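You operate a simulated robot arm through the tools that you are given. There is no shell and no other tool. Be economical: measure what you need, move in short steps, check, and stop when the job is done.

Carry out the task below with a simulated robot arm. There is one attempt and no reset: what you move stays moved.

## Task
Power the storage down and move drive D2 to the spares drawer.
Fine: UNITS off, then STORE off, before you free its latch and pull; leave the latch free and shut the drawer, fingers out of the closing gap.

Only the result counts: the job must be done as asked and must still hold three seconds after the hand-in. Knocking over, shifting, dropping, spilling or breaking anything else fails it.

## Robot
A 7-joint arm with a two-finger parallel gripper, fixed in place. Base frame: the origin is at the foot of the arm, x ahead of it, y to its left, z up. Readings come in mm, rad, newtons and seconds.
Its first joint turns from -1.152 to 1.152 rad. Payload 1.57 kg.
The tool frame sits at the grasp point between the pads (the TCP): z along the fingers, y along the line on which they close. The tips reach 30 mm beyond it. The gripper opens to 110 mm. The fingers are 24 mm wide and 12 mm thick; the gripper's body (48 by 112 mm) begins 78 mm behind the TCP.
Orientation is that of the tool frame in the base frame, as [roll, pitch, yaw] about the fixed x, y, z axes, in that order (R = Rz(yaw) Ry(pitch) Rx(roll)). With the fingers straight down and closing along the base's y, the tool's x points along the base's -x, its y along +y and its z along -z.

## Interface
- The arm moves only by the tool nudge_tool. Its argument "steps" is a list of rows, each a list of 7 numbers: the gripper command, from -1 (shut) to 1 (fully open), values between in proportion, then the shift along the base's x, y, z in units of 500 mm (1.0 is 500 mm), then the turn, a rotation vector about the base's x, y, z in units of 120 degrees (1.0 is 120 degrees). In form: [[gripper, x, y, z, wx, wy, wz], ...]. A call has 1 to 12 rows; each row is the pose to reach, as a shift and turn from the pose commanded when the call began. A call with a number of a shift or a turn outside -1 to 1 is refused whole. A row lasts 0.2 s, in which the tool goes at most 50 mm and 0.15 rad; a call with a longer step from one row to the next is refused whole, and so is a gripper value outside its range. A pose out of reach is approached as far as the arm can. The call stops where the force on the tool passes 40 N (or 10 N more than at its start, if that is more) or the arm is blocked; 0.2 s more then pass. The fingers move at their own pace (about 108 mm/s each) and stop on an object; they squeeze with about 32 N. The grip force told is the motor's: it shows also when the fingers shut on nothing. Time passes only in rows, and 0.2 s behind the last, so rows that repeat a pose let the fingers close. It gives the time, the measured TCP pose, the force on the tool (base axes), the opening and the grip force at its end, in the units of the frame above (readings bear some noise), and new pictures: "pictures" is both (left out), scene, wrist or none.
- Cameras (640 x 400 px; columns grow to the right, rows downward): "scene" is fixed at [144.4, -386.8, 1390.4]; the picture's right is [0.91, -0.42, 0.00], its down [-0.29, -0.63, -0.72] and it looks along [0.30, 0.65, -0.69] (base axes); focal length 272 px, centre (320, 200). "wrist" rides on the gripper at [70, 16, -141] in the tool frame; the picture's right is [-0.23, 0.97, 0.00], its down [-0.86, -0.20, -0.48] and it looks along [-0.47, -0.11, 0.88] (tool axes); focal length 222 px, centre (320, 200). There is no depth. A picture from a camera that has moved, and an enlarged one, comes with that camera's place and axes in the base frame and with its lens.
- close_up(camera, box): a new picture of the part [left, top, right, bottom] of that camera's present view, enlarged. The clock stands still meanwhile.
- job_done(): hands the job in; it is judged then, once.

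Work in short steps. Places have to be worked out from the pictures, the camera data and where the tool is seen: move nearer, look again, correct. Check each grasp and each placing, and mend what went wrong. You have 120 turns and 170 pictures in all, those below and enlarged ones among them. Open the gripper and draw the arm clear of the work before you hand the job in, unless the task says otherwise; then end with one line.

The tools are called as name(argument=value, ...) on one line, values as JSON. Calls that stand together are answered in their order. nudge_tool: Moves the arm, as the interface text tells. Its arguments: {"type":"object","properties":{"steps":{"type":"array"},"pictures":{"type":"string","enum":["both","scene","wrist","none"]}},"required":["steps"]} The other tools are called the same way: close_up (camera, box) takes an enlarged picture of a part of a camera's view; job_done () hands the job in.

At the start:

```text
time_s: 0.0
position: [285.9, 195.3, 1136.0]
orientation: [-3.14, 0.0, -3.141]
contact_force: [-0.2, -0.4, 0.5]
width: 110.0
grasp_force: 0.1
```

scene: 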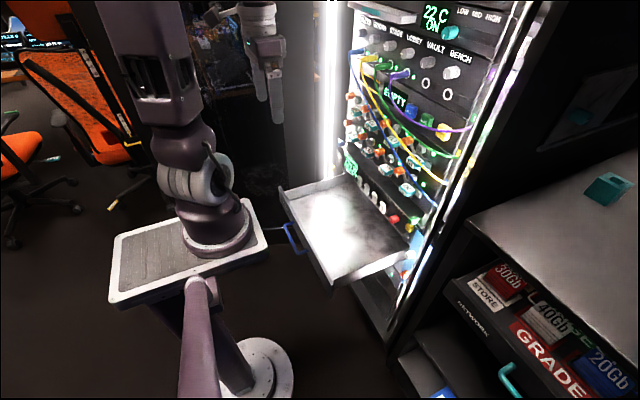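
wrist: 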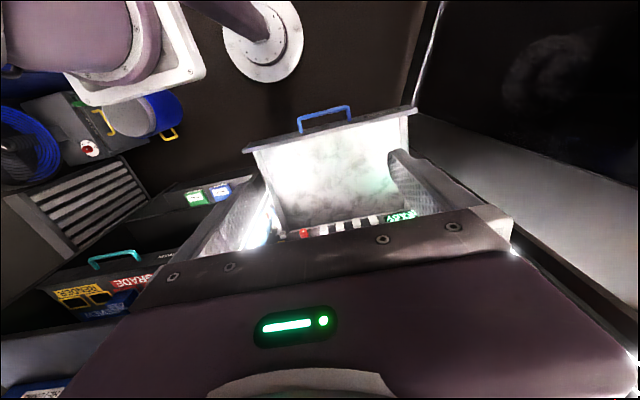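

The scene shows a rack with panels of knobs, latches and drives, and an open drawer. I'll enlarge the rack to read it.

close_up(camera="scene", box=[330, 0, 530, 125])

close_up(camera="scene", box=[320, 80, 480, 180])

close_up(camera="scene", box=[270, 140, 430, 300])

close_up(camera="scene", box=[390, 180, 640, 400])

```text
3.20 times, centred on (430, 62) of scene
camera zoom: at [144.4, -386.8, 1390.4], right [0.91, -0.42, 0.0], down [-0.29, -0.63, -0.72], along [0.3, 0.65, -0.69], focal length 870 px, centre (-32, 640)
```

zoom: 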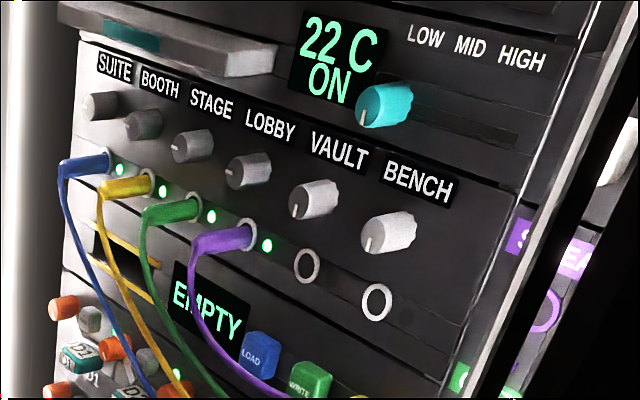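

```text
4.00 times, centred on (400, 130) of scene
camera zoom: at [144.4, -386.8, 1390.4], right [0.91, -0.42, 0.0], down [-0.29, -0.63, -0.72], along [0.3, 0.65, -0.69], focal length 1087 px, centre (0, 480)
```

zoom: 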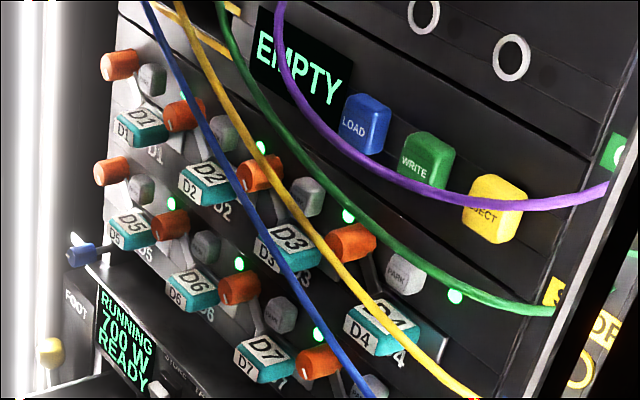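

```text
2.50 times, centred on (350, 220) of scene
camera zoom: at [144.4, -386.8, 1390.4], right [0.91, -0.42, 0.0], down [-0.29, -0.63, -0.72], along [0.3, 0.65, -0.69], focal length 680 px, centre (245, 150)
```

zoom: 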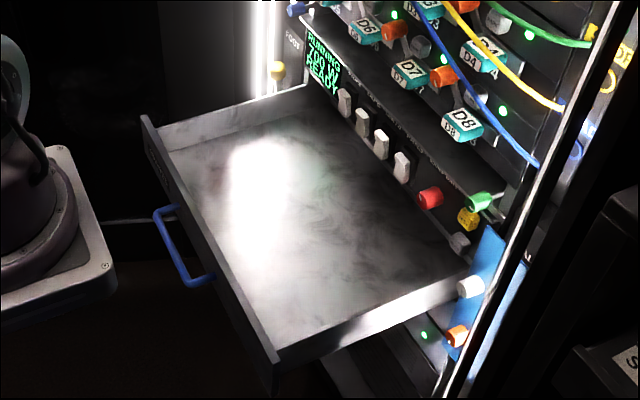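

```text
1.82 times, centred on (515, 290) of scene
camera zoom: at [144.4, -386.8, 1390.4], right [0.91, -0.42, 0.0], down [-0.29, -0.63, -0.72], along [0.3, 0.65, -0.69], focal length 494 px, centre (-34, 36)
```

zoom: 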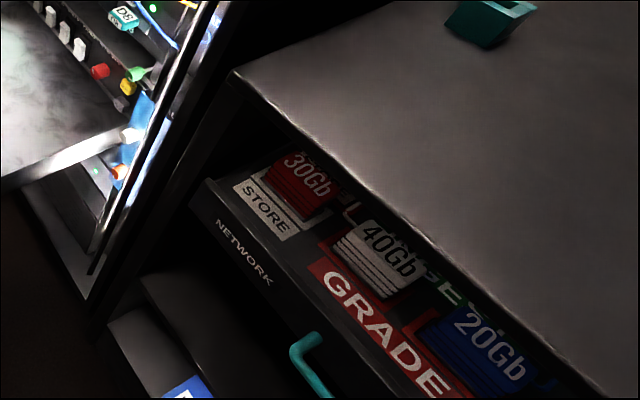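

The rack face looks to be near x≈630, facing the arm, with the drawer at z≈650 open towards it. I'll tilt the tool forward in stages so the wrist camera sees the rack.

nudge_tool(steps=[[1, 0.02, 0, 0, 0, -0.07, 0], [1, 0.04, 0, 0, 0, -0.14, 0], [1, 0.06, 0, 0, 0, -0.21, 0], [1, 0.08, 0, 0, 0, -0.28, 0], [1, 0.1, 0, 0, 0, -0.35, 0], [1, 0.12, 0, 0, 0, -0.42, 0], [1, 0.14, 0, 0, 0, -0.49, 0], [1, 0.14, 0, 0, 0, -0.56, 0], [1, 0.14, 0, 0, 0, -0.63, 0], [1, 0.14, 0, 0, 0, -0.7, 0], [1, 0.14, 0, 0, 0, -0.75, 0]])

```text
time_s: 2.4
position: [356.4, 196.7, 1136.6]
orientation: [-0.66, 1.567, -0.659]
contact_force: [0.3, 0.1, 0.4]
width: 109.9
grasp_force: 0.1
out of reach, approached as far as the arm can: row 6, 7
camera wrist: at [216.2, 210.9, 1064.9], right [0.0, 0.97, 0.23], down [-0.48, -0.2, 0.85], along [0.88, -0.11, 0.47], focal length 222 px, centre (320, 200)
```

scene: 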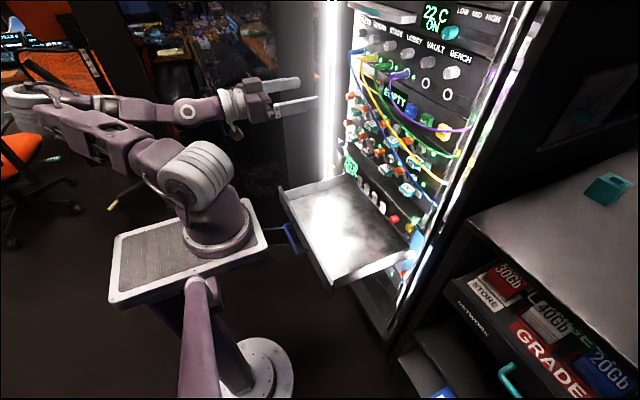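
wrist: 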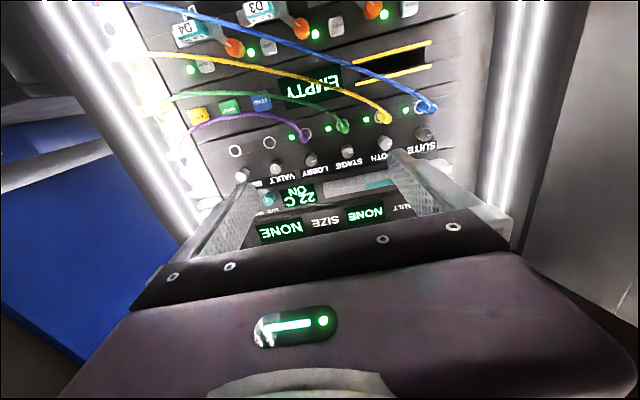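

The forward pose works; the camera sits below the gripper and the picture is upside down. I'll lower the tool to see the drives and the store panel.

nudge_tool(steps=[[1, 0, 0.02, -0.08, 0, 0, 0], [1, 0, 0.04, -0.16, 0, 0, 0], [1, 0, 0.04, -0.24, 0, 0, 0], [1, 0, 0.04, -0.32, 0, 0, 0], [1, 0, 0.04, -0.4, 0, 0, 0], [1, 0, 0.04, -0.48, 0, 0, 0]])

```text
time_s: 3.8
position: [352.6, 241.9, 949.7]
orientation: [-3.132, 1.57, -3.133]
contact_force: [0.7, 0.2, -0.2]
width: 110.1
grasp_force: 0.1
out of reach, approached as far as the arm can: row 5, 6
camera wrist: at [211.8, 257.3, 879.5], right [0.0, 0.97, 0.23], down [-0.48, -0.2, 0.86], along [0.88, -0.11, 0.46], focal length 222 px, centre (320, 200)
```

scene: 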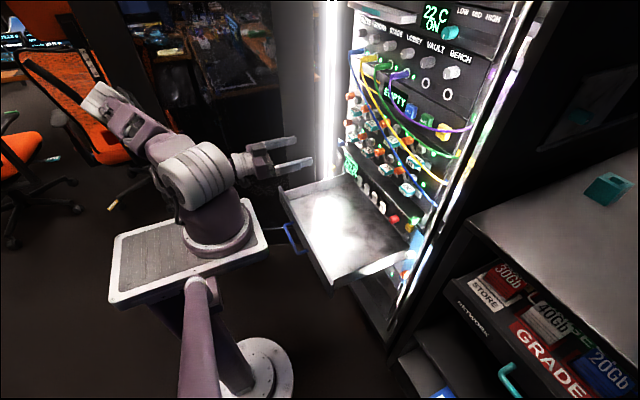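
wrist: 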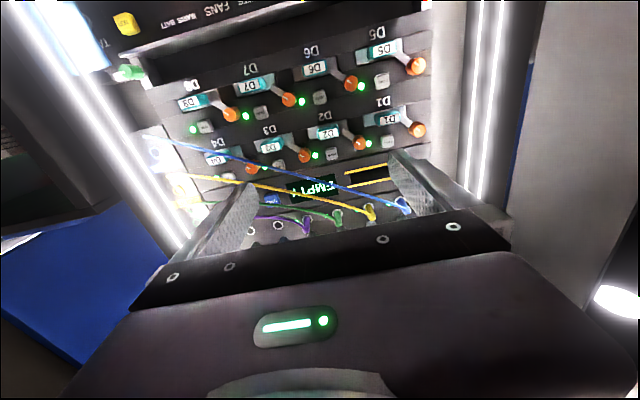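

Drives are visible upside down. I'll enlarge the wrist view.

close_up(camera="wrist", box=[150, 30, 440, 211])

close_up(camera="wrist", box=[80, 0, 280, 125])

```text
2.21 times, centred on (295, 120) of wrist
camera zoom: at [211.8, 257.3, 879.5], right [0.0, 0.97, 0.23], down [-0.48, -0.2, 0.86], along [0.88, -0.11, 0.46], focal length 490 px, centre (375, 375)
```

zoom: 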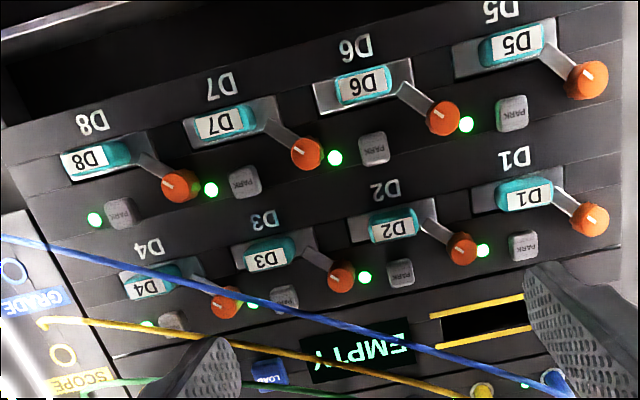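

```text
3.20 times, centred on (180, 62) of wrist
camera zoom: at [211.8, 257.3, 879.5], right [0.0, 0.97, 0.23], down [-0.48, -0.2, 0.86], along [0.88, -0.11, 0.46], focal length 711 px, centre (768, 640)
```

zoom: 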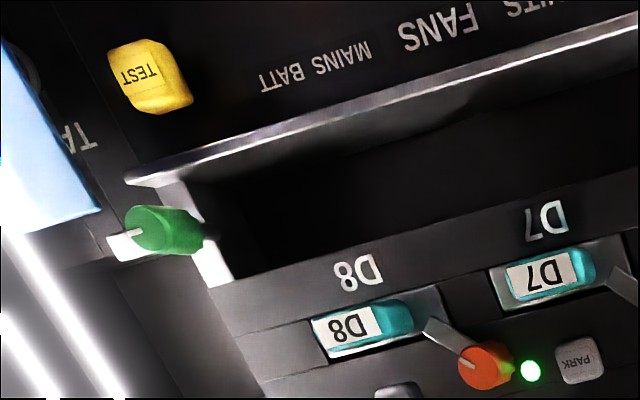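

D2's handle is around (616, 252, 965), its orange latch knob around (605, 303, 990). Now I tilt the tool 45° down and lower it to look at the store panel with its UNITS label.

nudge_tool(steps=[[1, 0.03, 0, 0, 0, 0.07, 0], [1, 0.06, 0, -0.03, 0, 0.14, 0], [1, 0.09, 0, -0.06, 0, 0.2, 0], [1, 0.12, 0, -0.12, 0, 0.26, 0], [1, 0.14, 0, -0.16, 0, 0.32, 0], [1, 0.16, 0, -0.2, 0, 0.375, 0], [1, 0.16, 0, -0.24, 0, 0.375, 0]])

```text
time_s: 5.4
position: [369.3, 257.9, 870.5]
orientation: [3.141, 0.786, 3.14]
contact_force: [0.1, 0.0, -0.8]
width: 110.1
grasp_force: 0.0
out of reach, approached as far as the arm can: row 4, 5, 6, 7
camera wrist: at [219.6, 273.4, 918.8], right [0.16, 0.97, 0.16], down [0.27, -0.2, 0.94], along [0.95, -0.11, -0.29], focal length 222 px, centre (320, 200)
```

scene: 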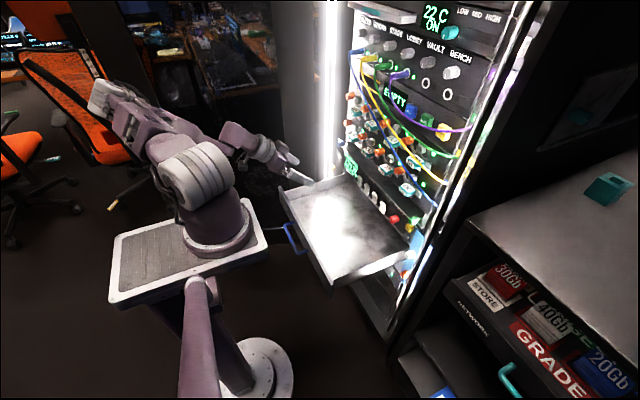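
wrist: 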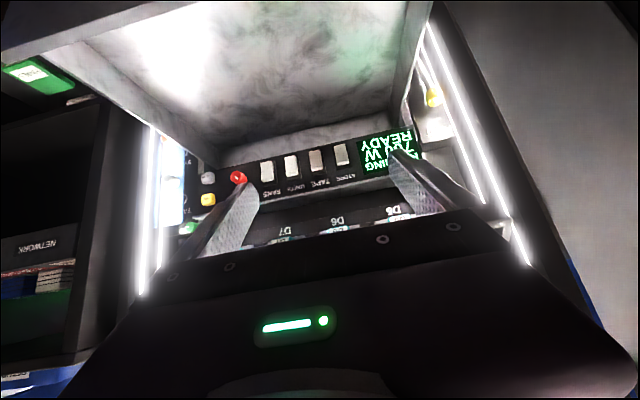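

The store panel is in view. I'll enlarge it.

close_up(camera="wrist", box=[170, 110, 450, 285])

close_up(camera="wrist", box=[230, 130, 430, 255])

```text
2.29 times, centred on (310, 198) of wrist
camera zoom: at [219.6, 273.4, 918.8], right [0.16, 0.97, 0.16], down [0.27, -0.2, 0.94], along [0.95, -0.11, -0.29], focal length 508 px, centre (343, 206)
```

zoom: 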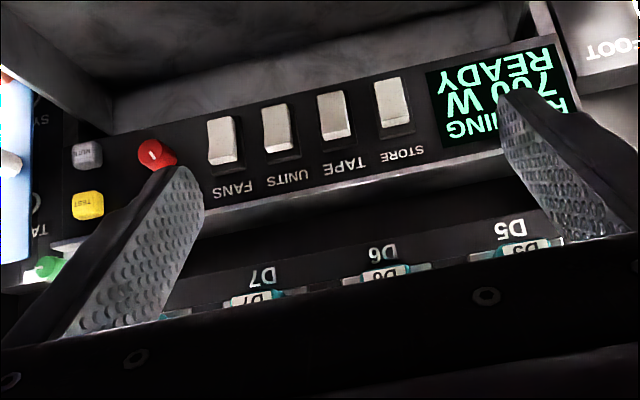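

```text
3.20 times, centred on (330, 192) of wrist
camera zoom: at [219.6, 273.4, 918.8], right [0.16, 0.97, 0.16], down [0.27, -0.2, 0.94], along [0.95, -0.11, -0.29], focal length 711 px, centre (288, 224)
```

zoom: 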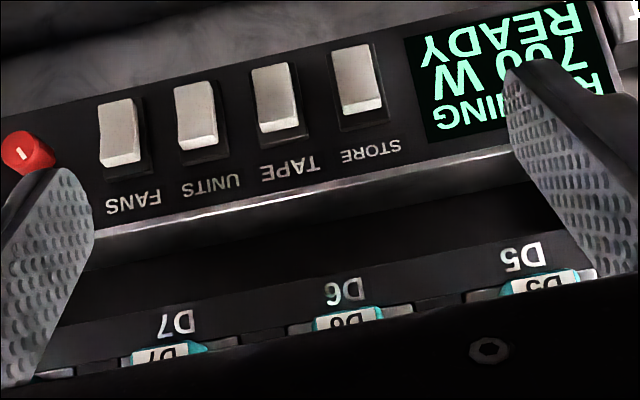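

Left to right the rockers read STORE, TAPE, UNITS, FANS; UNITS is near (625, 181, 712) and STORE near (625, 285, 711). I move closer to see which way the rockers are tilted.

nudge_tool(steps=[[1, 0.04, 0, 0, 0, 0, 0], [1, 0.08, 0, 0, 0, 0, 0], [1, 0.12, 0, 0, 0, 0, 0]], pictures="wrist")

```text
time_s: 6.2
position: [380.1, 265.9, 887.5]
orientation: [3.141, 0.786, 3.14]
contact_force: [0.3, 0.6, -0.6]
width: 110.1
grasp_force: 0.0
out of reach, approached as far as the arm can: row 1, 2, 3
camera wrist: at [231.5, 281.7, 938.4], right [0.16, 0.97, 0.16], down [0.27, -0.2, 0.94], along [0.95, -0.11, -0.29], focal length 222 px, centre (320, 200)
```

wrist: 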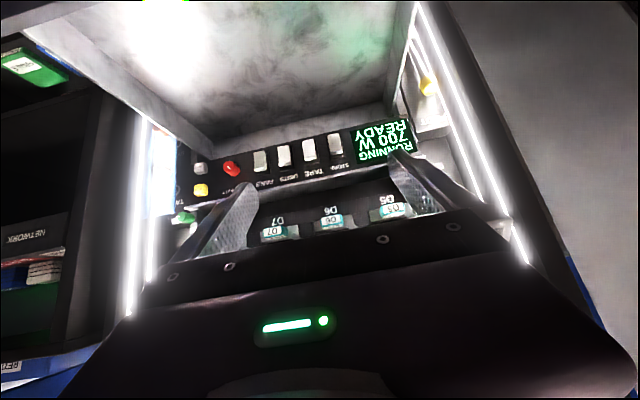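

The arm is stuck against a limit here. I'll go up first, then forward, and see what poses it reaches.

nudge_tool(steps=[[1, 0, 0, 0.08, 0, 0, 0], [1, 0, 0, 0.16, 0, 0, 0], [1, 0, 0, 0.24, 0, 0, 0], [1, 0.08, 0, 0.24, 0, 0, 0], [1, 0.14, 0, 0.24, 0, 0, 0]], pictures="scene")

```text
time_s: 7.4
position: [390.7, 269.4, 1010.5]
orientation: [3.141, 0.786, 3.141]
contact_force: [-0.3, -0.5, 0.4]
width: 110.1
grasp_force: 0.0
out of reach, approached as far as the arm can: row 4, 5
```

scene: 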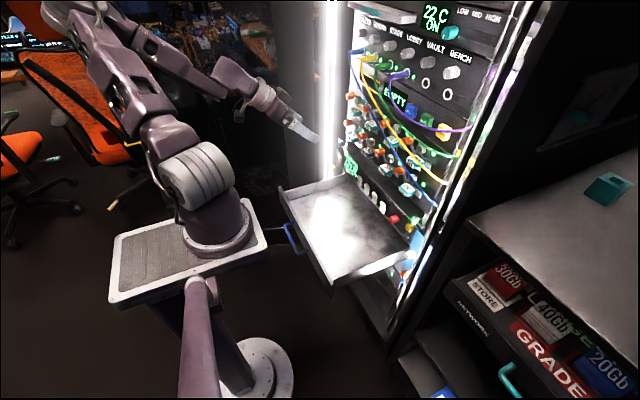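

Forward is limited on this side, perhaps by the first joint. I'll try shifting towards smaller y while moving forward.

nudge_tool(steps=[[1, 0, -0.08, 0, 0, 0, 0], [1, 0, -0.16, 0, 0, 0, 0], [1, 0, -0.24, 0, 0, 0, 0], [1, 0, -0.32, 0, 0, 0, 0], [1, 0.06, -0.36, 0, 0, 0, 0], [1, 0.12, -0.36, 0, 0, 0, 0]], pictures="scene")

```text
time_s: 8.8
position: [395.4, 106.5, 1072.1]
orientation: [3.14, 0.786, -3.141]
contact_force: [0.0, 0.1, -0.7]
width: 110.1
grasp_force: 0.0
out of reach, approached as far as the arm can: row 2, 3, 4, 5, 6
```

scene: 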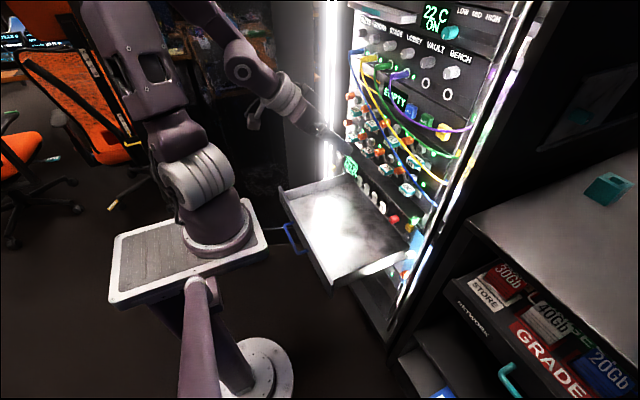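

y decreased; now testing pure forward motion from here.

nudge_tool(steps=[[1, 0.06, 0, 0, 0, 0, 0], [1, 0.12, 0, 0, 0, 0, 0], [1, 0.18, 0, 0, 0, 0, 0], [1, 0.18, 0, -0.06, 0, 0, 0]], pictures="scene")

```text
time_s: 9.8
position: [431.6, 100.5, 1103.2]
orientation: [3.14, 0.786, 3.14]
contact_force: [-0.6, 0.0, -0.6]
width: 109.8
grasp_force: 0.1
out of reach, approached as far as the arm can: row 1, 2, 3, 4
```

scene: 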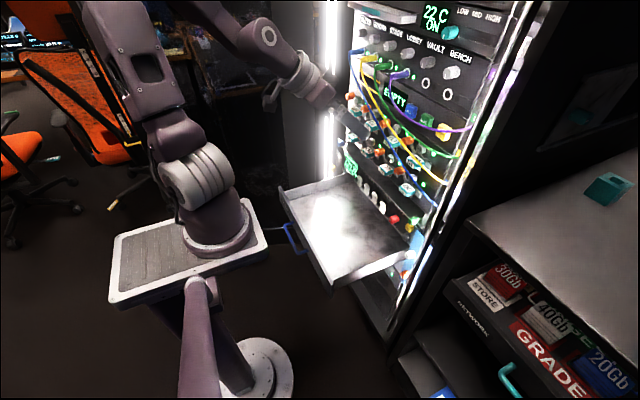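

The arm slides along some wrist or elbow limit. I'll go back to tool-down, where the reach is known, move forward and then re-tilt to find a better posture.

nudge_tool(steps=[[1, 0, 0, 0, 0, 0.07, 0], [1, 0, 0, 0, 0, 0.14, 0], [1, 0, 0, 0, 0, 0.21, 0], [1, 0, 0, 0, 0, 0.28, 0], [1, 0, 0, 0, 0, 0.35, 0], [1, 0, 0, 0, 0, 0.375, 0], [1, 0.08, 0, 0, 0, 0.375, 0], [1, 0.16, 0, 0, 0, 0.375, 0]], pictures="scene")

```text
time_s: 11.6
position: [514.9, 105.8, 1103.0]
orientation: [3.141, 0.0, -3.141]
contact_force: [0.7, -0.2, -0.1]
width: 109.7
grasp_force: 0.1
```

scene: 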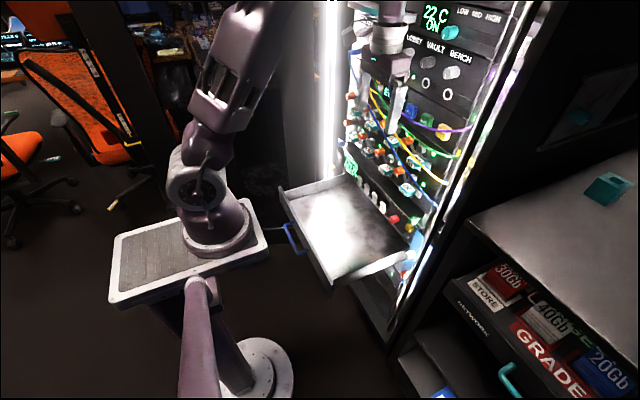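

Tool-down tracks well. I'll go to about (500, 205, 980) tool-down and then test how far it tilts forward there.

nudge_tool(steps=[[1, -0.02, 0.08, -0.02, 0, 0, 0], [1, -0.03, 0.16, -0.08, 0, 0, 0], [1, -0.03, 0.2, -0.16, 0, 0, 0], [1, -0.03, 0.2, -0.24, 0, 0, 0], [1, -0.03, 0.2, -0.24, 0, -0.07, 0], [1, -0.03, 0.2, -0.24, 0, -0.14, 0], [1, -0.03, 0.2, -0.24, 0, -0.21, 0], [1, -0.03, 0.2, -0.24, 0, -0.28, 0]])

```text
refused: row 2 steps farther than a row can; nothing moved
```

nudge_tool(steps=[[1, -0.02, 0.08, 0, 0, 0, 0], [1, -0.03, 0.14, -0.06, 0, 0, 0], [1, -0.03, 0.2, -0.12, 0, 0, 0], [1, -0.03, 0.2, -0.2, 0, 0, 0], [1, -0.03, 0.2, -0.24, 0, 0, 0], [1, -0.03, 0.2, -0.24, 0, -0.07, 0], [1, -0.03, 0.2, -0.24, 0, -0.14, 0], [1, -0.03, 0.2, -0.24, 0, -0.21, 0], [1, -0.03, 0.2, -0.24, 0, -0.28, 0]])

```text
time_s: 13.6
position: [501.3, 205.1, 985.4]
orientation: [-3.138, 0.474, 3.141]
contact_force: [0.3, -0.8, 0.2]
width: 110.0
grasp_force: 0.0
out of reach, approached as far as the arm can: row 9
camera wrist: at [375.5, 220.9, 1078.0], right [0.2, 0.97, 0.1], down [0.54, -0.2, 0.82], along [0.82, -0.11, -0.57], focal length 222 px, centre (320, 200)
```

scene: 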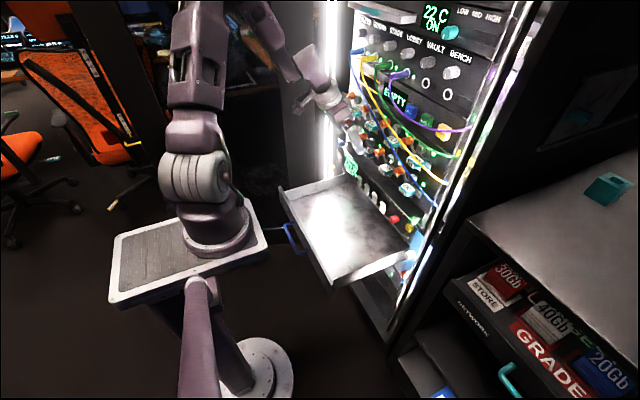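
wrist: 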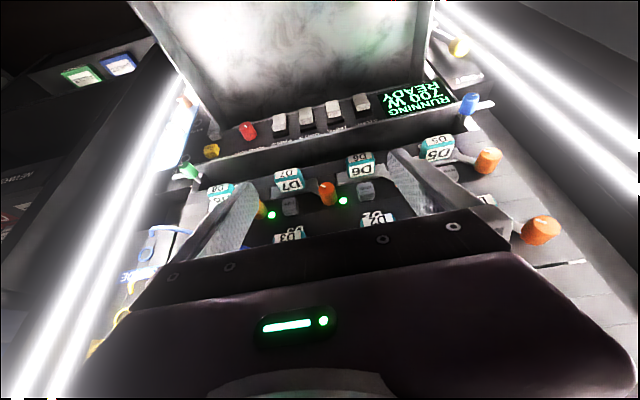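

Tilting stops when the tool lines up with the forearm, so the wrist seems to bend only one way. I'll return to tool-down further back, then swing the tool around the forearm axis in a cone to get it pointing forward with the wrist flipped.

nudge_tool(steps=[[1, -0.06, 0, 0.02, 0, 0.06, 0], [1, -0.12, 0, 0.02, 0, 0.12, 0], [1, -0.18, -0.03, 0.02, 0, 0.18, 0], [1, -0.24, -0.06, 0.02, 0, 0.226, 0], [1, -0.3, -0.1, 0.02, 0, 0.226, 0], [1, -0.36, -0.14, 0.02, 0, 0.226, 0], [1, -0.4, -0.18, 0.02, 0, 0.226, 0]], pictures="scene")

```text
time_s: 15.2
position: [303.0, 116.0, 993.9]
orientation: [-3.137, 0.003, -3.141]
contact_force: [-0.5, -0.3, -0.5]
width: 109.9
grasp_force: 0.0
```

scene: 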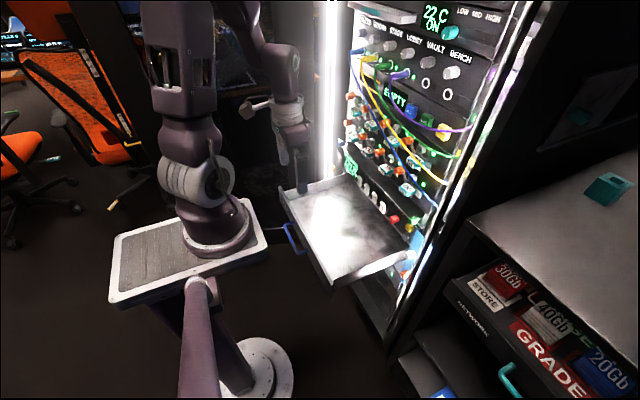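

Forearm is steep here. I'll do the first quarter of the cone swing, lifting a little at the same time.

nudge_tool(steps=[[1, 0.002, 0.046, 0.032, 0.048, 0, -0.048], [1, 0.009, 0.092, 0.069, 0.096, 0, -0.096], [1, 0.021, 0.135, 0.111, 0.145, 0, -0.145], [1, 0.037, 0.176, 0.157, 0.193, 0, -0.193], [1, 0.056, 0.213, 0.176, 0.241, 0, -0.241], [1, 0.079, 0.246, 0.199, 0.289, 0, -0.289], [1, 0.106, 0.274, 0.226, 0.337, 0, -0.337], [1, 0.135, 0.297, 0.255, 0.386, 0, -0.386], [1, 0.165, 0.313, 0.285, 0.434, 0, -0.434], [1, 0.197, 0.323, 0.317, 0.482, 0, -0.482], [1, 0.23, 0.326, 0.35, 0.53, 0, -0.53]], pictures="scene")

```text
time_s: 17.6
position: [417.1, 275.5, 1171.0]
orientation: [2.19, -0.522, 2.183]
contact_force: [-0.3, 0.8, -0.4]
width: 109.9
grasp_force: 0.1
```

scene: 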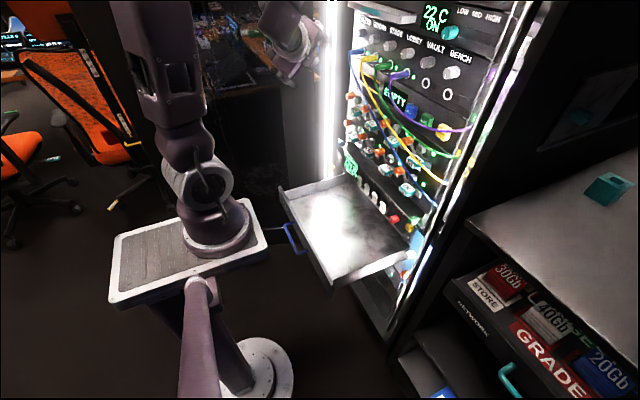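

All rows were reached. Now the second quarter of the swing.

nudge_tool(steps=[[1, 0.023, -0.003, 0.013, 0.048, 0, -0.048], [1, 0.045, -0.013, 0.025, 0.096, 0, -0.096], [1, 0.066, -0.029, 0.035, 0.145, 0, -0.145], [1, 0.087, -0.052, 0.044, 0.193, 0, -0.193], [1, 0.105, -0.08, 0.051, 0.241, 0, -0.241], [1, 0.121, -0.112, 0.054, 0.289, 0, -0.289], [1, 0.135, -0.15, 0.053, 0.337, 0, -0.337], [1, 0.146, -0.191, 0.049, 0.386, 0, -0.386], [1, 0.153, -0.234, 0.041, 0.434, 0, -0.434], [1, 0.158, -0.28, 0.028, 0.482, 0, -0.482], [1, 0.16, -0.326, 0.01, 0.53, 0, -0.53]])

```text
time_s: 20.0
position: [558.5, 51.8, 1185.9]
orientation: [2.957, -1.565, 0.203]
contact_force: [-0.2, 0.1, 0.0]
width: 110.1
grasp_force: 0.2
out of reach, approached as far as the arm can: row 6, 7, 8, 9, 10, 11
camera wrist: at [417.8, 33.1, 1255.7], right [0.02, -0.97, -0.23], down [-0.49, 0.19, -0.85], along [0.87, 0.12, -0.47], focal length 222 px, centre (320, 200)
```

scene: 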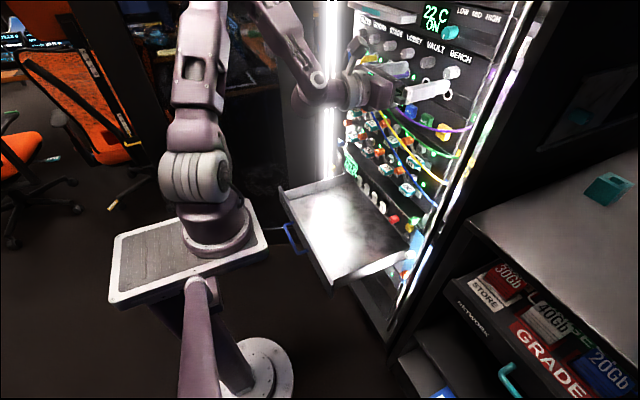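
wrist: 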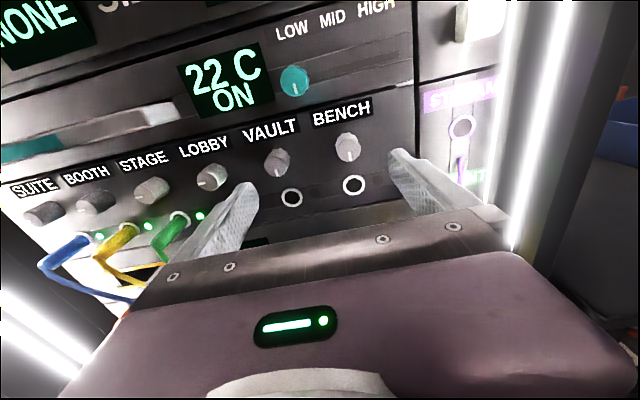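

The wrist is flipped now: tool forward, camera above, picture upright. I retreat from the rack, then go down and left towards the drives.

nudge_tool(steps=[[1, -0.09, 0, 0, 0, 0, 0], [1, -0.18, 0, 0, 0, 0, 0], [1, -0.2, 0.05, -0.08, 0, 0, 0], [1, -0.2, 0.1, -0.16, 0, 0, 0], [1, -0.2, 0.15, -0.24, 0, 0, 0], [1, -0.2, 0.2, -0.32, 0, 0, 0], [1, -0.2, 0.25, -0.4, 0, 0, 0], [1, -0.2, 0.3, -0.44, 0, 0, 0]])

```text
time_s: 21.8
position: [569.5, 49.7, 1140.9]
orientation: [2.851, -1.567, 0.305]
contact_force: [-0.1, 0.4, 0.4]
width: 110.0
grasp_force: 0.1
out of reach, approached as far as the arm can: row 1, 2, 3, 4, 5, 6, 7, 8
camera wrist: at [427.6, 29.9, 1210.7], right [0.01, -0.97, -0.23], down [-0.48, 0.19, -0.85], along [0.87, 0.12, -0.47], focal length 222 px, centre (320, 200)
```

scene: 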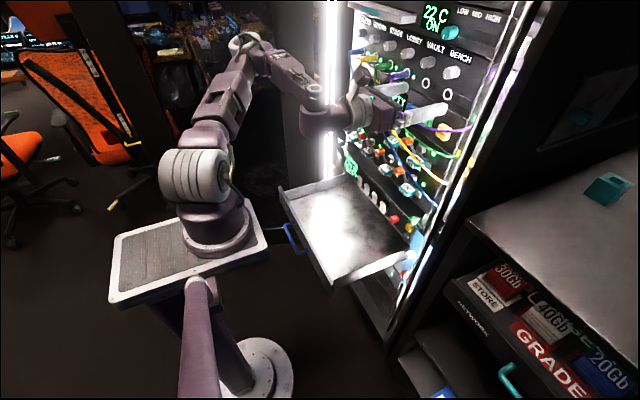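
wrist: 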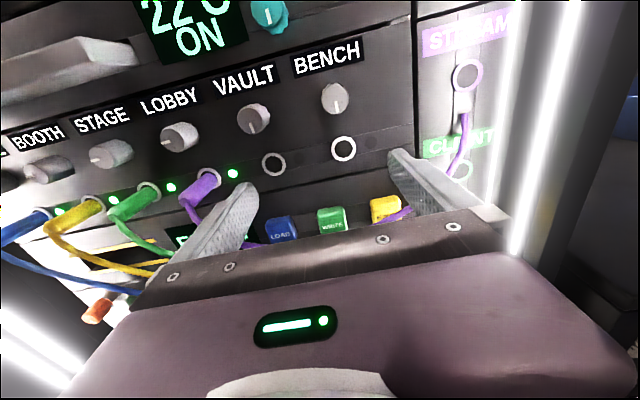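

Retreat at this height is limited by the elbow folding (the wrist is too near the shoulder) and the elbow has swung to the left. I'll go back up with the same orientation and see whether the elbow rises again.

nudge_tool(steps=[[1, -0.01, 0, 0.06, 0, 0, 0], [1, -0.02, 0, 0.12, 0, 0, 0], [1, -0.02, 0, 0.2, 0, 0, 0], [1, -0.02, 0, 0.28, 0, 0, 0], [1, -0.02, 0.06, 0.3, 0, 0, 0], [1, -0.02, 0.12, 0.3, 0, 0, 0]], pictures="scene")

```text
time_s: 23.2
position: [597.8, 43.7, 1277.7]
orientation: [2.514, -1.568, 0.638]
contact_force: [0.1, 0.3, -0.1]
width: 109.9
grasp_force: 0.0
out of reach, approached as far as the arm can: row 2, 3, 4, 5, 6
```

scene: 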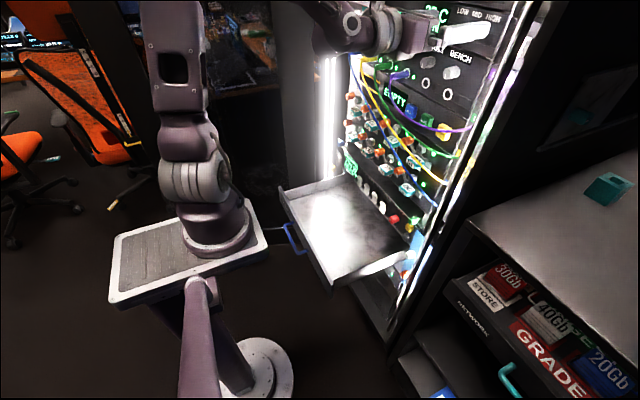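

x drifted forward to 598, which is close to the panel. I'll back away while tilting the tool down about 40°, which should ease the wrist in this flipped posture.

nudge_tool(steps=[[1, -0.04, 0, 0, 0, 0.03, 0], [1, -0.08, 0, 0, 0, 0.07, 0], [1, -0.12, 0, 0, 0, 0.13, 0], [1, -0.16, 0, 0, 0, 0.19, 0], [1, -0.2, 0, 0, 0, 0.25, 0], [1, -0.24, 0, 0, 0, 0.31, 0], [1, -0.26, 0.02, 0, 0, 0.36, 0]], pictures="scene")

```text
time_s: 24.8
position: [470.5, 47.4, 1283.1]
orientation: [-3.14, -0.814, 0.003]
contact_force: [0.0, 0.3, 0.9]
width: 110.1
grasp_force: 0.1
out of reach, approached as far as the arm can: row 1, 2, 3
```

scene: 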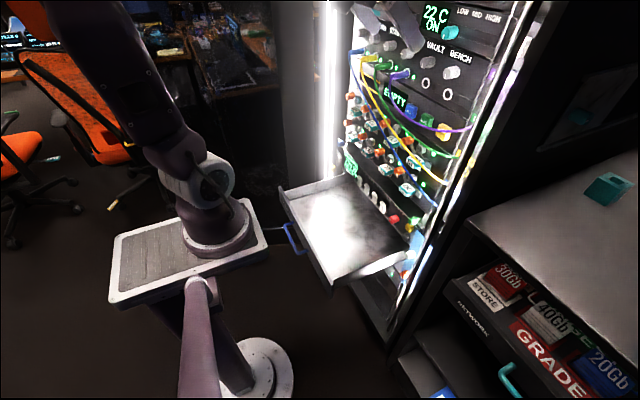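

Tilted, the motion tracks again. Now moving left and down at this tilt.

nudge_tool(steps=[[1, 0, 0.08, 0, 0, 0, 0], [1, 0, 0.16, -0.03, 0, 0, 0], [1, 0, 0.24, -0.06, 0, 0, 0], [1, 0, 0.32, -0.09, 0, 0, 0], [1, 0, 0.36, -0.16, 0, 0, 0], [1, 0, 0.36, -0.24, 0, 0, 0], [1, 0, 0.36, -0.32, 0, 0, 0]], pictures="both")

```text
time_s: 26.4
position: [469.8, 227.4, 1124.9]
orientation: [-3.139, -0.816, 0.004]
contact_force: [1.0, -0.7, 0.0]
width: 109.9
grasp_force: 0.1
camera wrist: at [415.3, 210.3, 1271.5], right [-0.15, -0.97, -0.17], down [-0.94, 0.19, -0.29], along [0.32, 0.11, -0.94], focal length 222 px, centre (320, 200)
```

scene: 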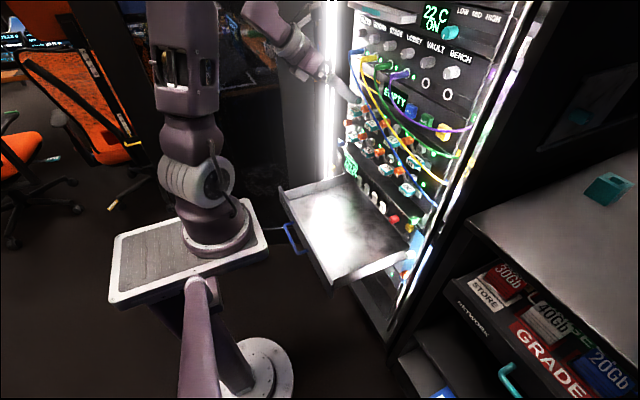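
wrist: 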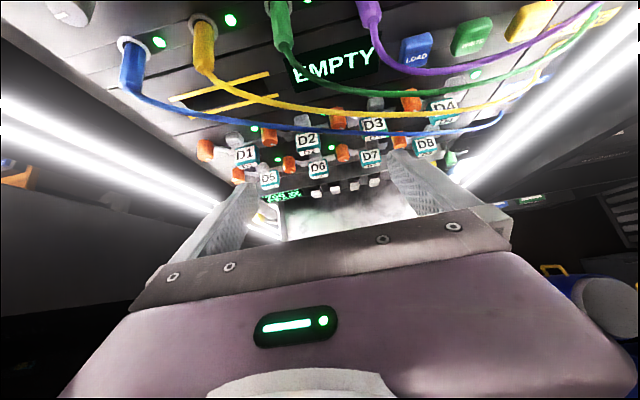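

Everything tracked. Now lower towards the store panel at x≈470.

nudge_tool(steps=[[1, 0, 0, -0.09, 0, 0, 0], [1, 0, 0, -0.18, 0, 0, 0], [1, 0, 0, -0.27, 0, 0, 0], [1, 0, 0, -0.36, 0, 0, 0], [1, 0, 0, -0.45, 0, 0, 0], [1, 0, 0, -0.54, 0, 0, 0], [1, 0.04, 0, -0.6, 0, 0, 0]], pictures="both")

```text
time_s: 28.0
position: [487.7, 226.6, 823.9]
orientation: [-3.137, -0.815, 0.001]
contact_force: [-0.1, -0.4, 0.6]
width: 109.8
grasp_force: 0.0
camera wrist: at [432.9, 208.9, 971.3], right [-0.15, -0.97, -0.17], down [-0.94, 0.2, -0.29], along [0.32, 0.11, -0.94], focal length 222 px, centre (320, 200)
```

scene: 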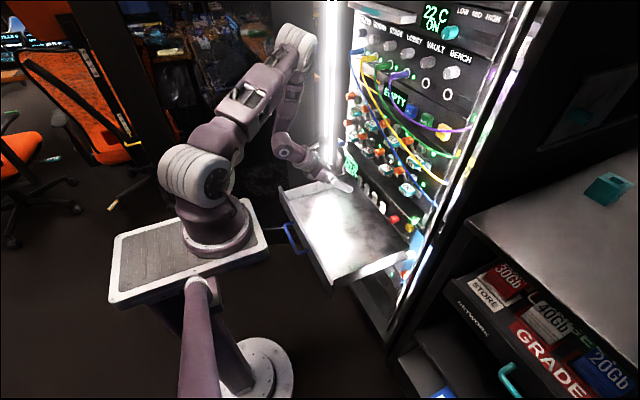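
wrist: 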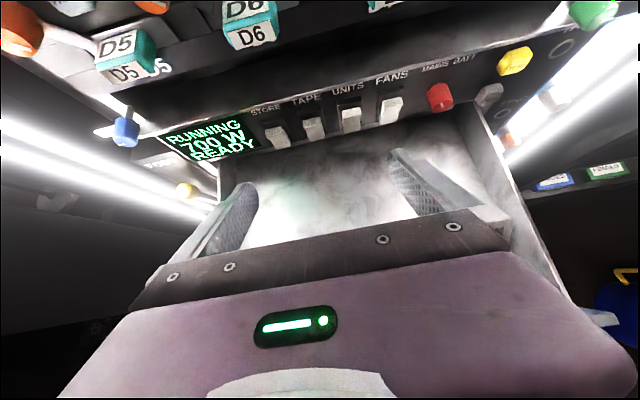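

Very good reach here. I'll enlarge the rockers to see their tilt.

close_up(camera="wrist", box=[240, 60, 440, 185])

close_up(camera="scene", box=[330, 160, 426, 220])

```text
3.20 times, centred on (340, 122) of wrist
camera zoom: at [432.9, 208.9, 971.3], right [-0.15, -0.97, -0.17], down [-0.94, 0.2, -0.29], along [0.32, 0.11, -0.94], focal length 711 px, centre (256, 448)
```

zoom: 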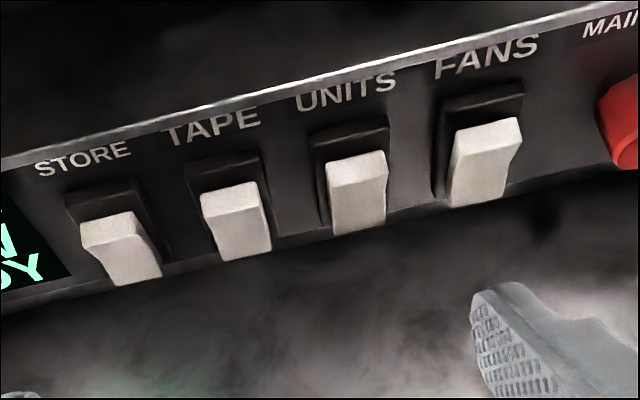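

```text
6.67 times, centred on (378, 190) of scene
camera zoom: at [144.4, -386.8, 1390.4], right [0.91, -0.42, 0.0], down [-0.29, -0.63, -0.72], along [0.3, 0.65, -0.69], focal length 1812 px, centre (-67, 267)
```

zoom: 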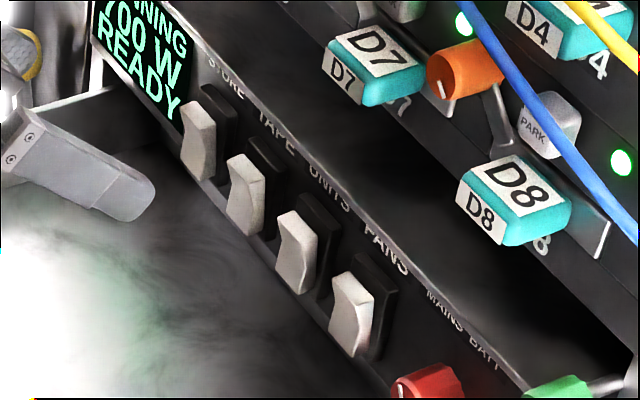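

The rockers' top ends stick out (bottoms pressed), with UNITS' top end near (615, 180, 736). I close the fingers and come up in front of it for pressing.

nudge_tool(steps=[[-1, 0, -0.05, -0.04, 0, 0, 0], [-1, 0.03, -0.092, -0.08, 0, 0, 0], [-1, 0.08, -0.092, -0.12, 0, 0, 0], [-1, 0.13, -0.092, -0.146, 0, 0, 0], [-1, 0.14, -0.092, -0.146, 0, 0, 0]], pictures="both")

```text
time_s: 29.2
position: [559.1, 181.8, 750.1]
orientation: [-3.137, -0.816, 0.001]
contact_force: [-0.3, 0.2, 0.1]
width: 0.1
grasp_force: 21.0
camera wrist: at [504.5, 163.7, 897.0], right [-0.15, -0.97, -0.17], down [-0.94, 0.2, -0.29], along [0.32, 0.11, -0.94], focal length 222 px, centre (320, 200)
```

scene: 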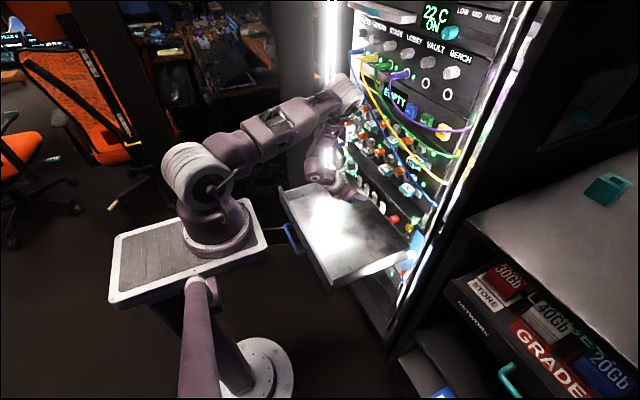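
wrist: 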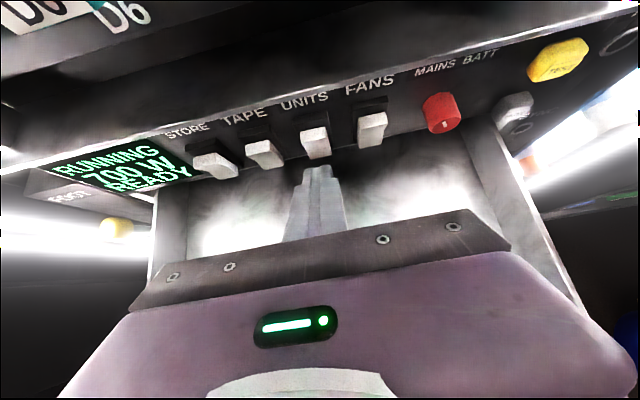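

The closed fingertips line up with UNITS. Pushing forward slowly.

nudge_tool(steps=[[-1, 0.03, -0.002, 0, 0, 0, 0], [-1, 0.05, -0.002, 0, 0, 0, 0], [-1, 0.065, -0.002, 0, 0, 0, 0], [-1, 0.08, -0.002, 0, 0, 0, 0]], pictures="wrist")

```text
time_s: 30.2
position: [596.9, 181.1, 751.5]
orientation: [-3.14, -0.817, 0.001]
contact_force: [-21.1, -7.1, 21.9]
width: 0.0
grasp_force: 21.2
stopped in row 4: the force on the tool passed its limit (the readings are from after the stop); the commanded pose is now the measured one
camera wrist: at [541.6, 163.7, 900.3], right [-0.15, -0.97, -0.17], down [-0.93, 0.2, -0.3], along [0.32, 0.11, -0.94], focal length 222 px, centre (320, 200)
```

wrist: 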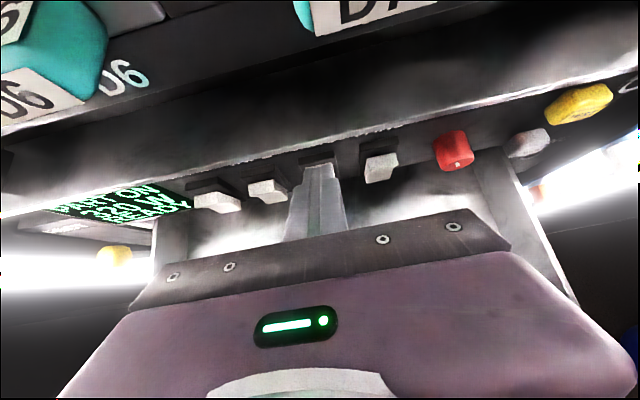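

The display changed ("PART ON"), so UNITS flipped. Backing off straight and checking.

nudge_tool(steps=[[-1, -0.04, 0, 0, 0, 0, 0], [-1, -0.09, 0, 0, 0, 0, 0], [-1, -0.09, 0.05, 0, 0, 0, 0]], pictures="wrist")

close_up(camera="wrist", box=[40, 60, 440, 310])

```text
time_s: 31.0
position: [553.2, 206.5, 753.4]
orientation: [-3.138, -0.816, 0.002]
contact_force: [0.0, 0.6, 0.0]
width: 0.0
grasp_force: 21.0
camera wrist: at [498.1, 188.8, 899.6], right [-0.15, -0.97, -0.17], down [-0.93, 0.2, -0.3], along [0.32, 0.11, -0.94], focal length 222 px, centre (320, 200)
```

wrist: 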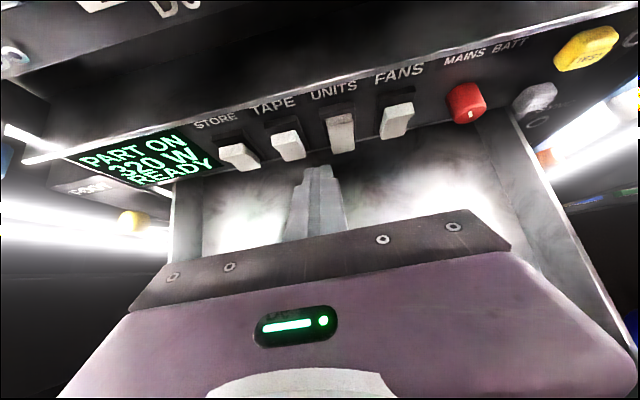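

```text
1.60 times, centred on (240, 185) of wrist
camera zoom: at [498.1, 188.8, 899.6], right [-0.15, -0.97, -0.17], down [-0.93, 0.2, -0.3], along [0.32, 0.11, -0.94], focal length 355 px, centre (448, 224)
```

zoom: 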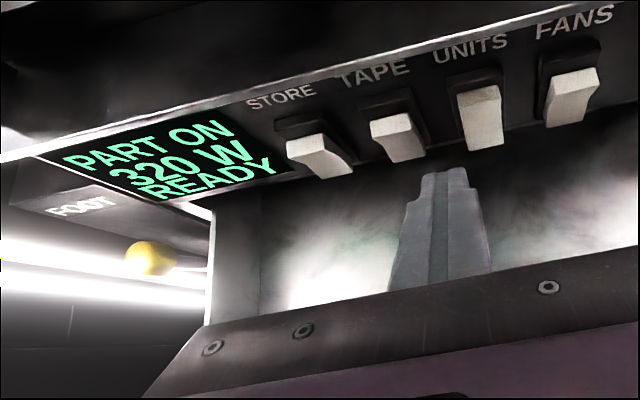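

UNITS is off (320 W). STORE's top end is at y≈277; I shift there at the same standoff.

nudge_tool(steps=[[-1, 0, 0.05, -0.002, 0, 0, 0], [-1, 0, 0.1, -0.004, 0, 0, 0], [-1, 0.01, 0.141, -0.005, 0, 0, 0], [-1, 0.01, 0.141, -0.005, 0, 0, 0]], pictures="both")

```text
time_s: 32.0
position: [558.6, 275.6, 749.0]
orientation: [-3.139, -0.815, 0.001]
contact_force: [-0.4, -0.1, 0.5]
width: 0.0
grasp_force: 21.1
camera wrist: at [503.5, 258.0, 896.8], right [-0.15, -0.97, -0.17], down [-0.93, 0.2, -0.3], along [0.32, 0.11, -0.94], focal length 222 px, centre (320, 200)
```

scene: 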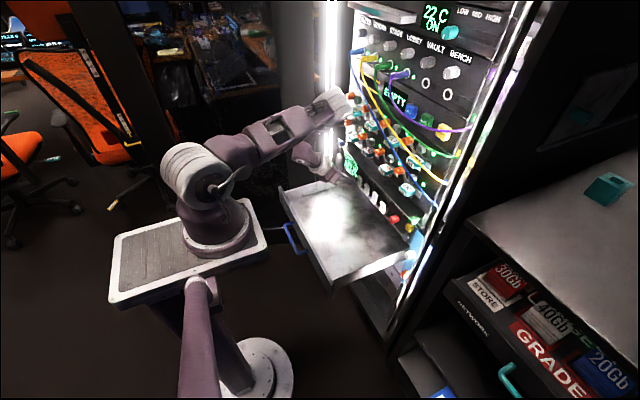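
wrist: 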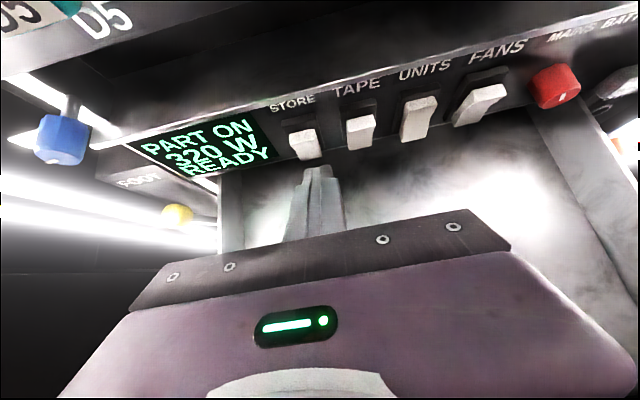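

The tip is about 11 mm right of STORE; I correct y and press.

nudge_tool(steps=[[-1, 0, 0.022, 0.004, 0, 0, 0], [-1, 0.03, 0.022, 0.004, 0, 0, 0], [-1, 0.05, 0.022, 0.004, 0, 0, 0], [-1, 0.065, 0.022, 0.004, 0, 0, 0], [-1, 0.08, 0.022, 0.004, 0, 0, 0]], pictures="wrist")

nudge_tool(steps=[[-1, -0.04, 0, 0, 0, 0, 0], [-1, -0.1, 0, 0, 0, 0, 0], [-1, -0.14, 0, 0.02, 0, 0, 0]], pictures="wrist")

```text
time_s: 33.3
position: [598.0, 288.2, 754.3]
orientation: [-3.141, -0.82, -0.002]
contact_force: [-17.3, -6.7, 18.1]
width: 0.0
grasp_force: 21.0
stopped in row 5: the force on the tool passed its limit (the readings are from after the stop); the commanded pose is now the measured one
camera wrist: at [542.1, 271.3, 901.2], right [-0.15, -0.97, -0.17], down [-0.93, 0.2, -0.3], along [0.32, 0.11, -0.94], focal length 222 px, centre (320, 200)
```

wrist: 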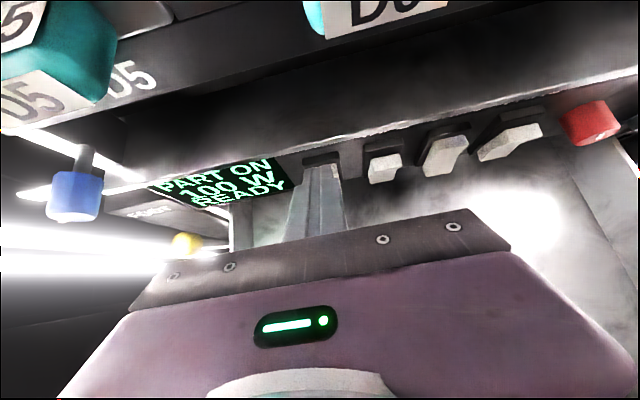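

```text
time_s: 34.1
position: [529.0, 287.2, 762.7]
orientation: [-3.141, -0.821, 0.0]
contact_force: [0.4, 0.2, -0.3]
width: 0.0
grasp_force: 21.2
camera wrist: at [473.0, 270.7, 909.5], right [-0.15, -0.97, -0.17], down [-0.93, 0.2, -0.3], along [0.32, 0.11, -0.94], focal length 222 px, centre (320, 200)
```

wrist: 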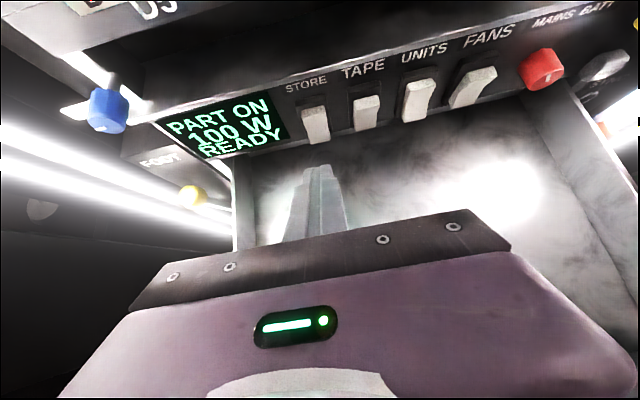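

STORE is off too (100 W remaining for others). Now I back off, rise and flatten the tool to look at D2 and its latch.

nudge_tool(steps=[[-1, -0.06, 0, 0.04, 0, 0, 0], [-1, -0.12, 0, 0.1, 0, 0, 0], [-1, -0.12, -0.02, 0.19, 0, 0, 0], [-1, -0.12, -0.04, 0.28, 0, 0, 0], [-1, -0.12, -0.06, 0.37, 0, -0.04, 0], [-1, -0.12, -0.06, 0.44, 0, -0.1, 0], [-1, -0.1, -0.06, 0.48, 0, -0.16, 0], [-1, -0.08, -0.06, 0.48, 0, -0.2, 0]], pictures="both")

```text
time_s: 35.9
position: [488.9, 258.5, 1001.3]
orientation: [3.141, -1.241, 0.002]
contact_force: [-0.3, -0.2, 0.6]
width: 0.0
grasp_force: 21.5
camera wrist: at [377.8, 240.9, 1114.1], right [-0.07, -0.97, -0.21], down [-0.73, 0.2, -0.65], along [0.68, 0.11, -0.73], focal length 222 px, centre (320, 200)
```

scene: 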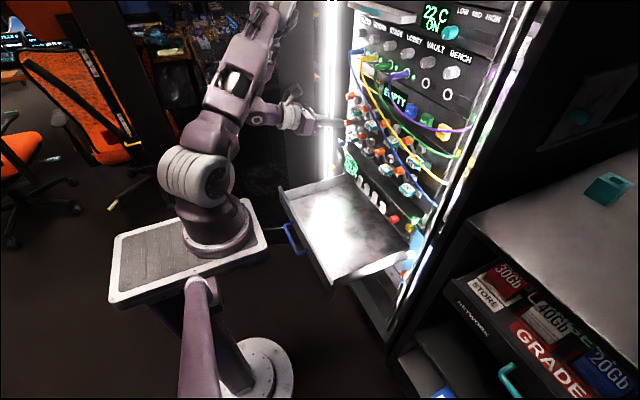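
wrist: 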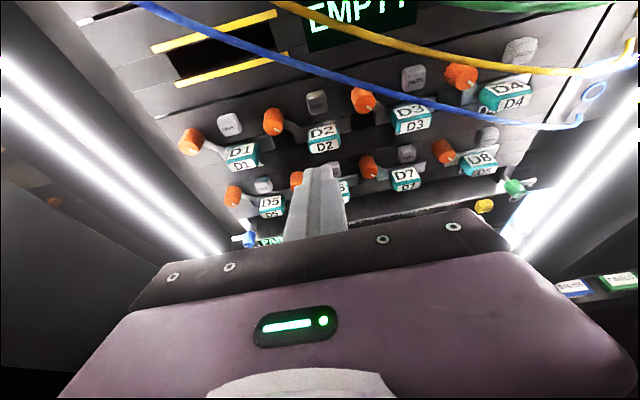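

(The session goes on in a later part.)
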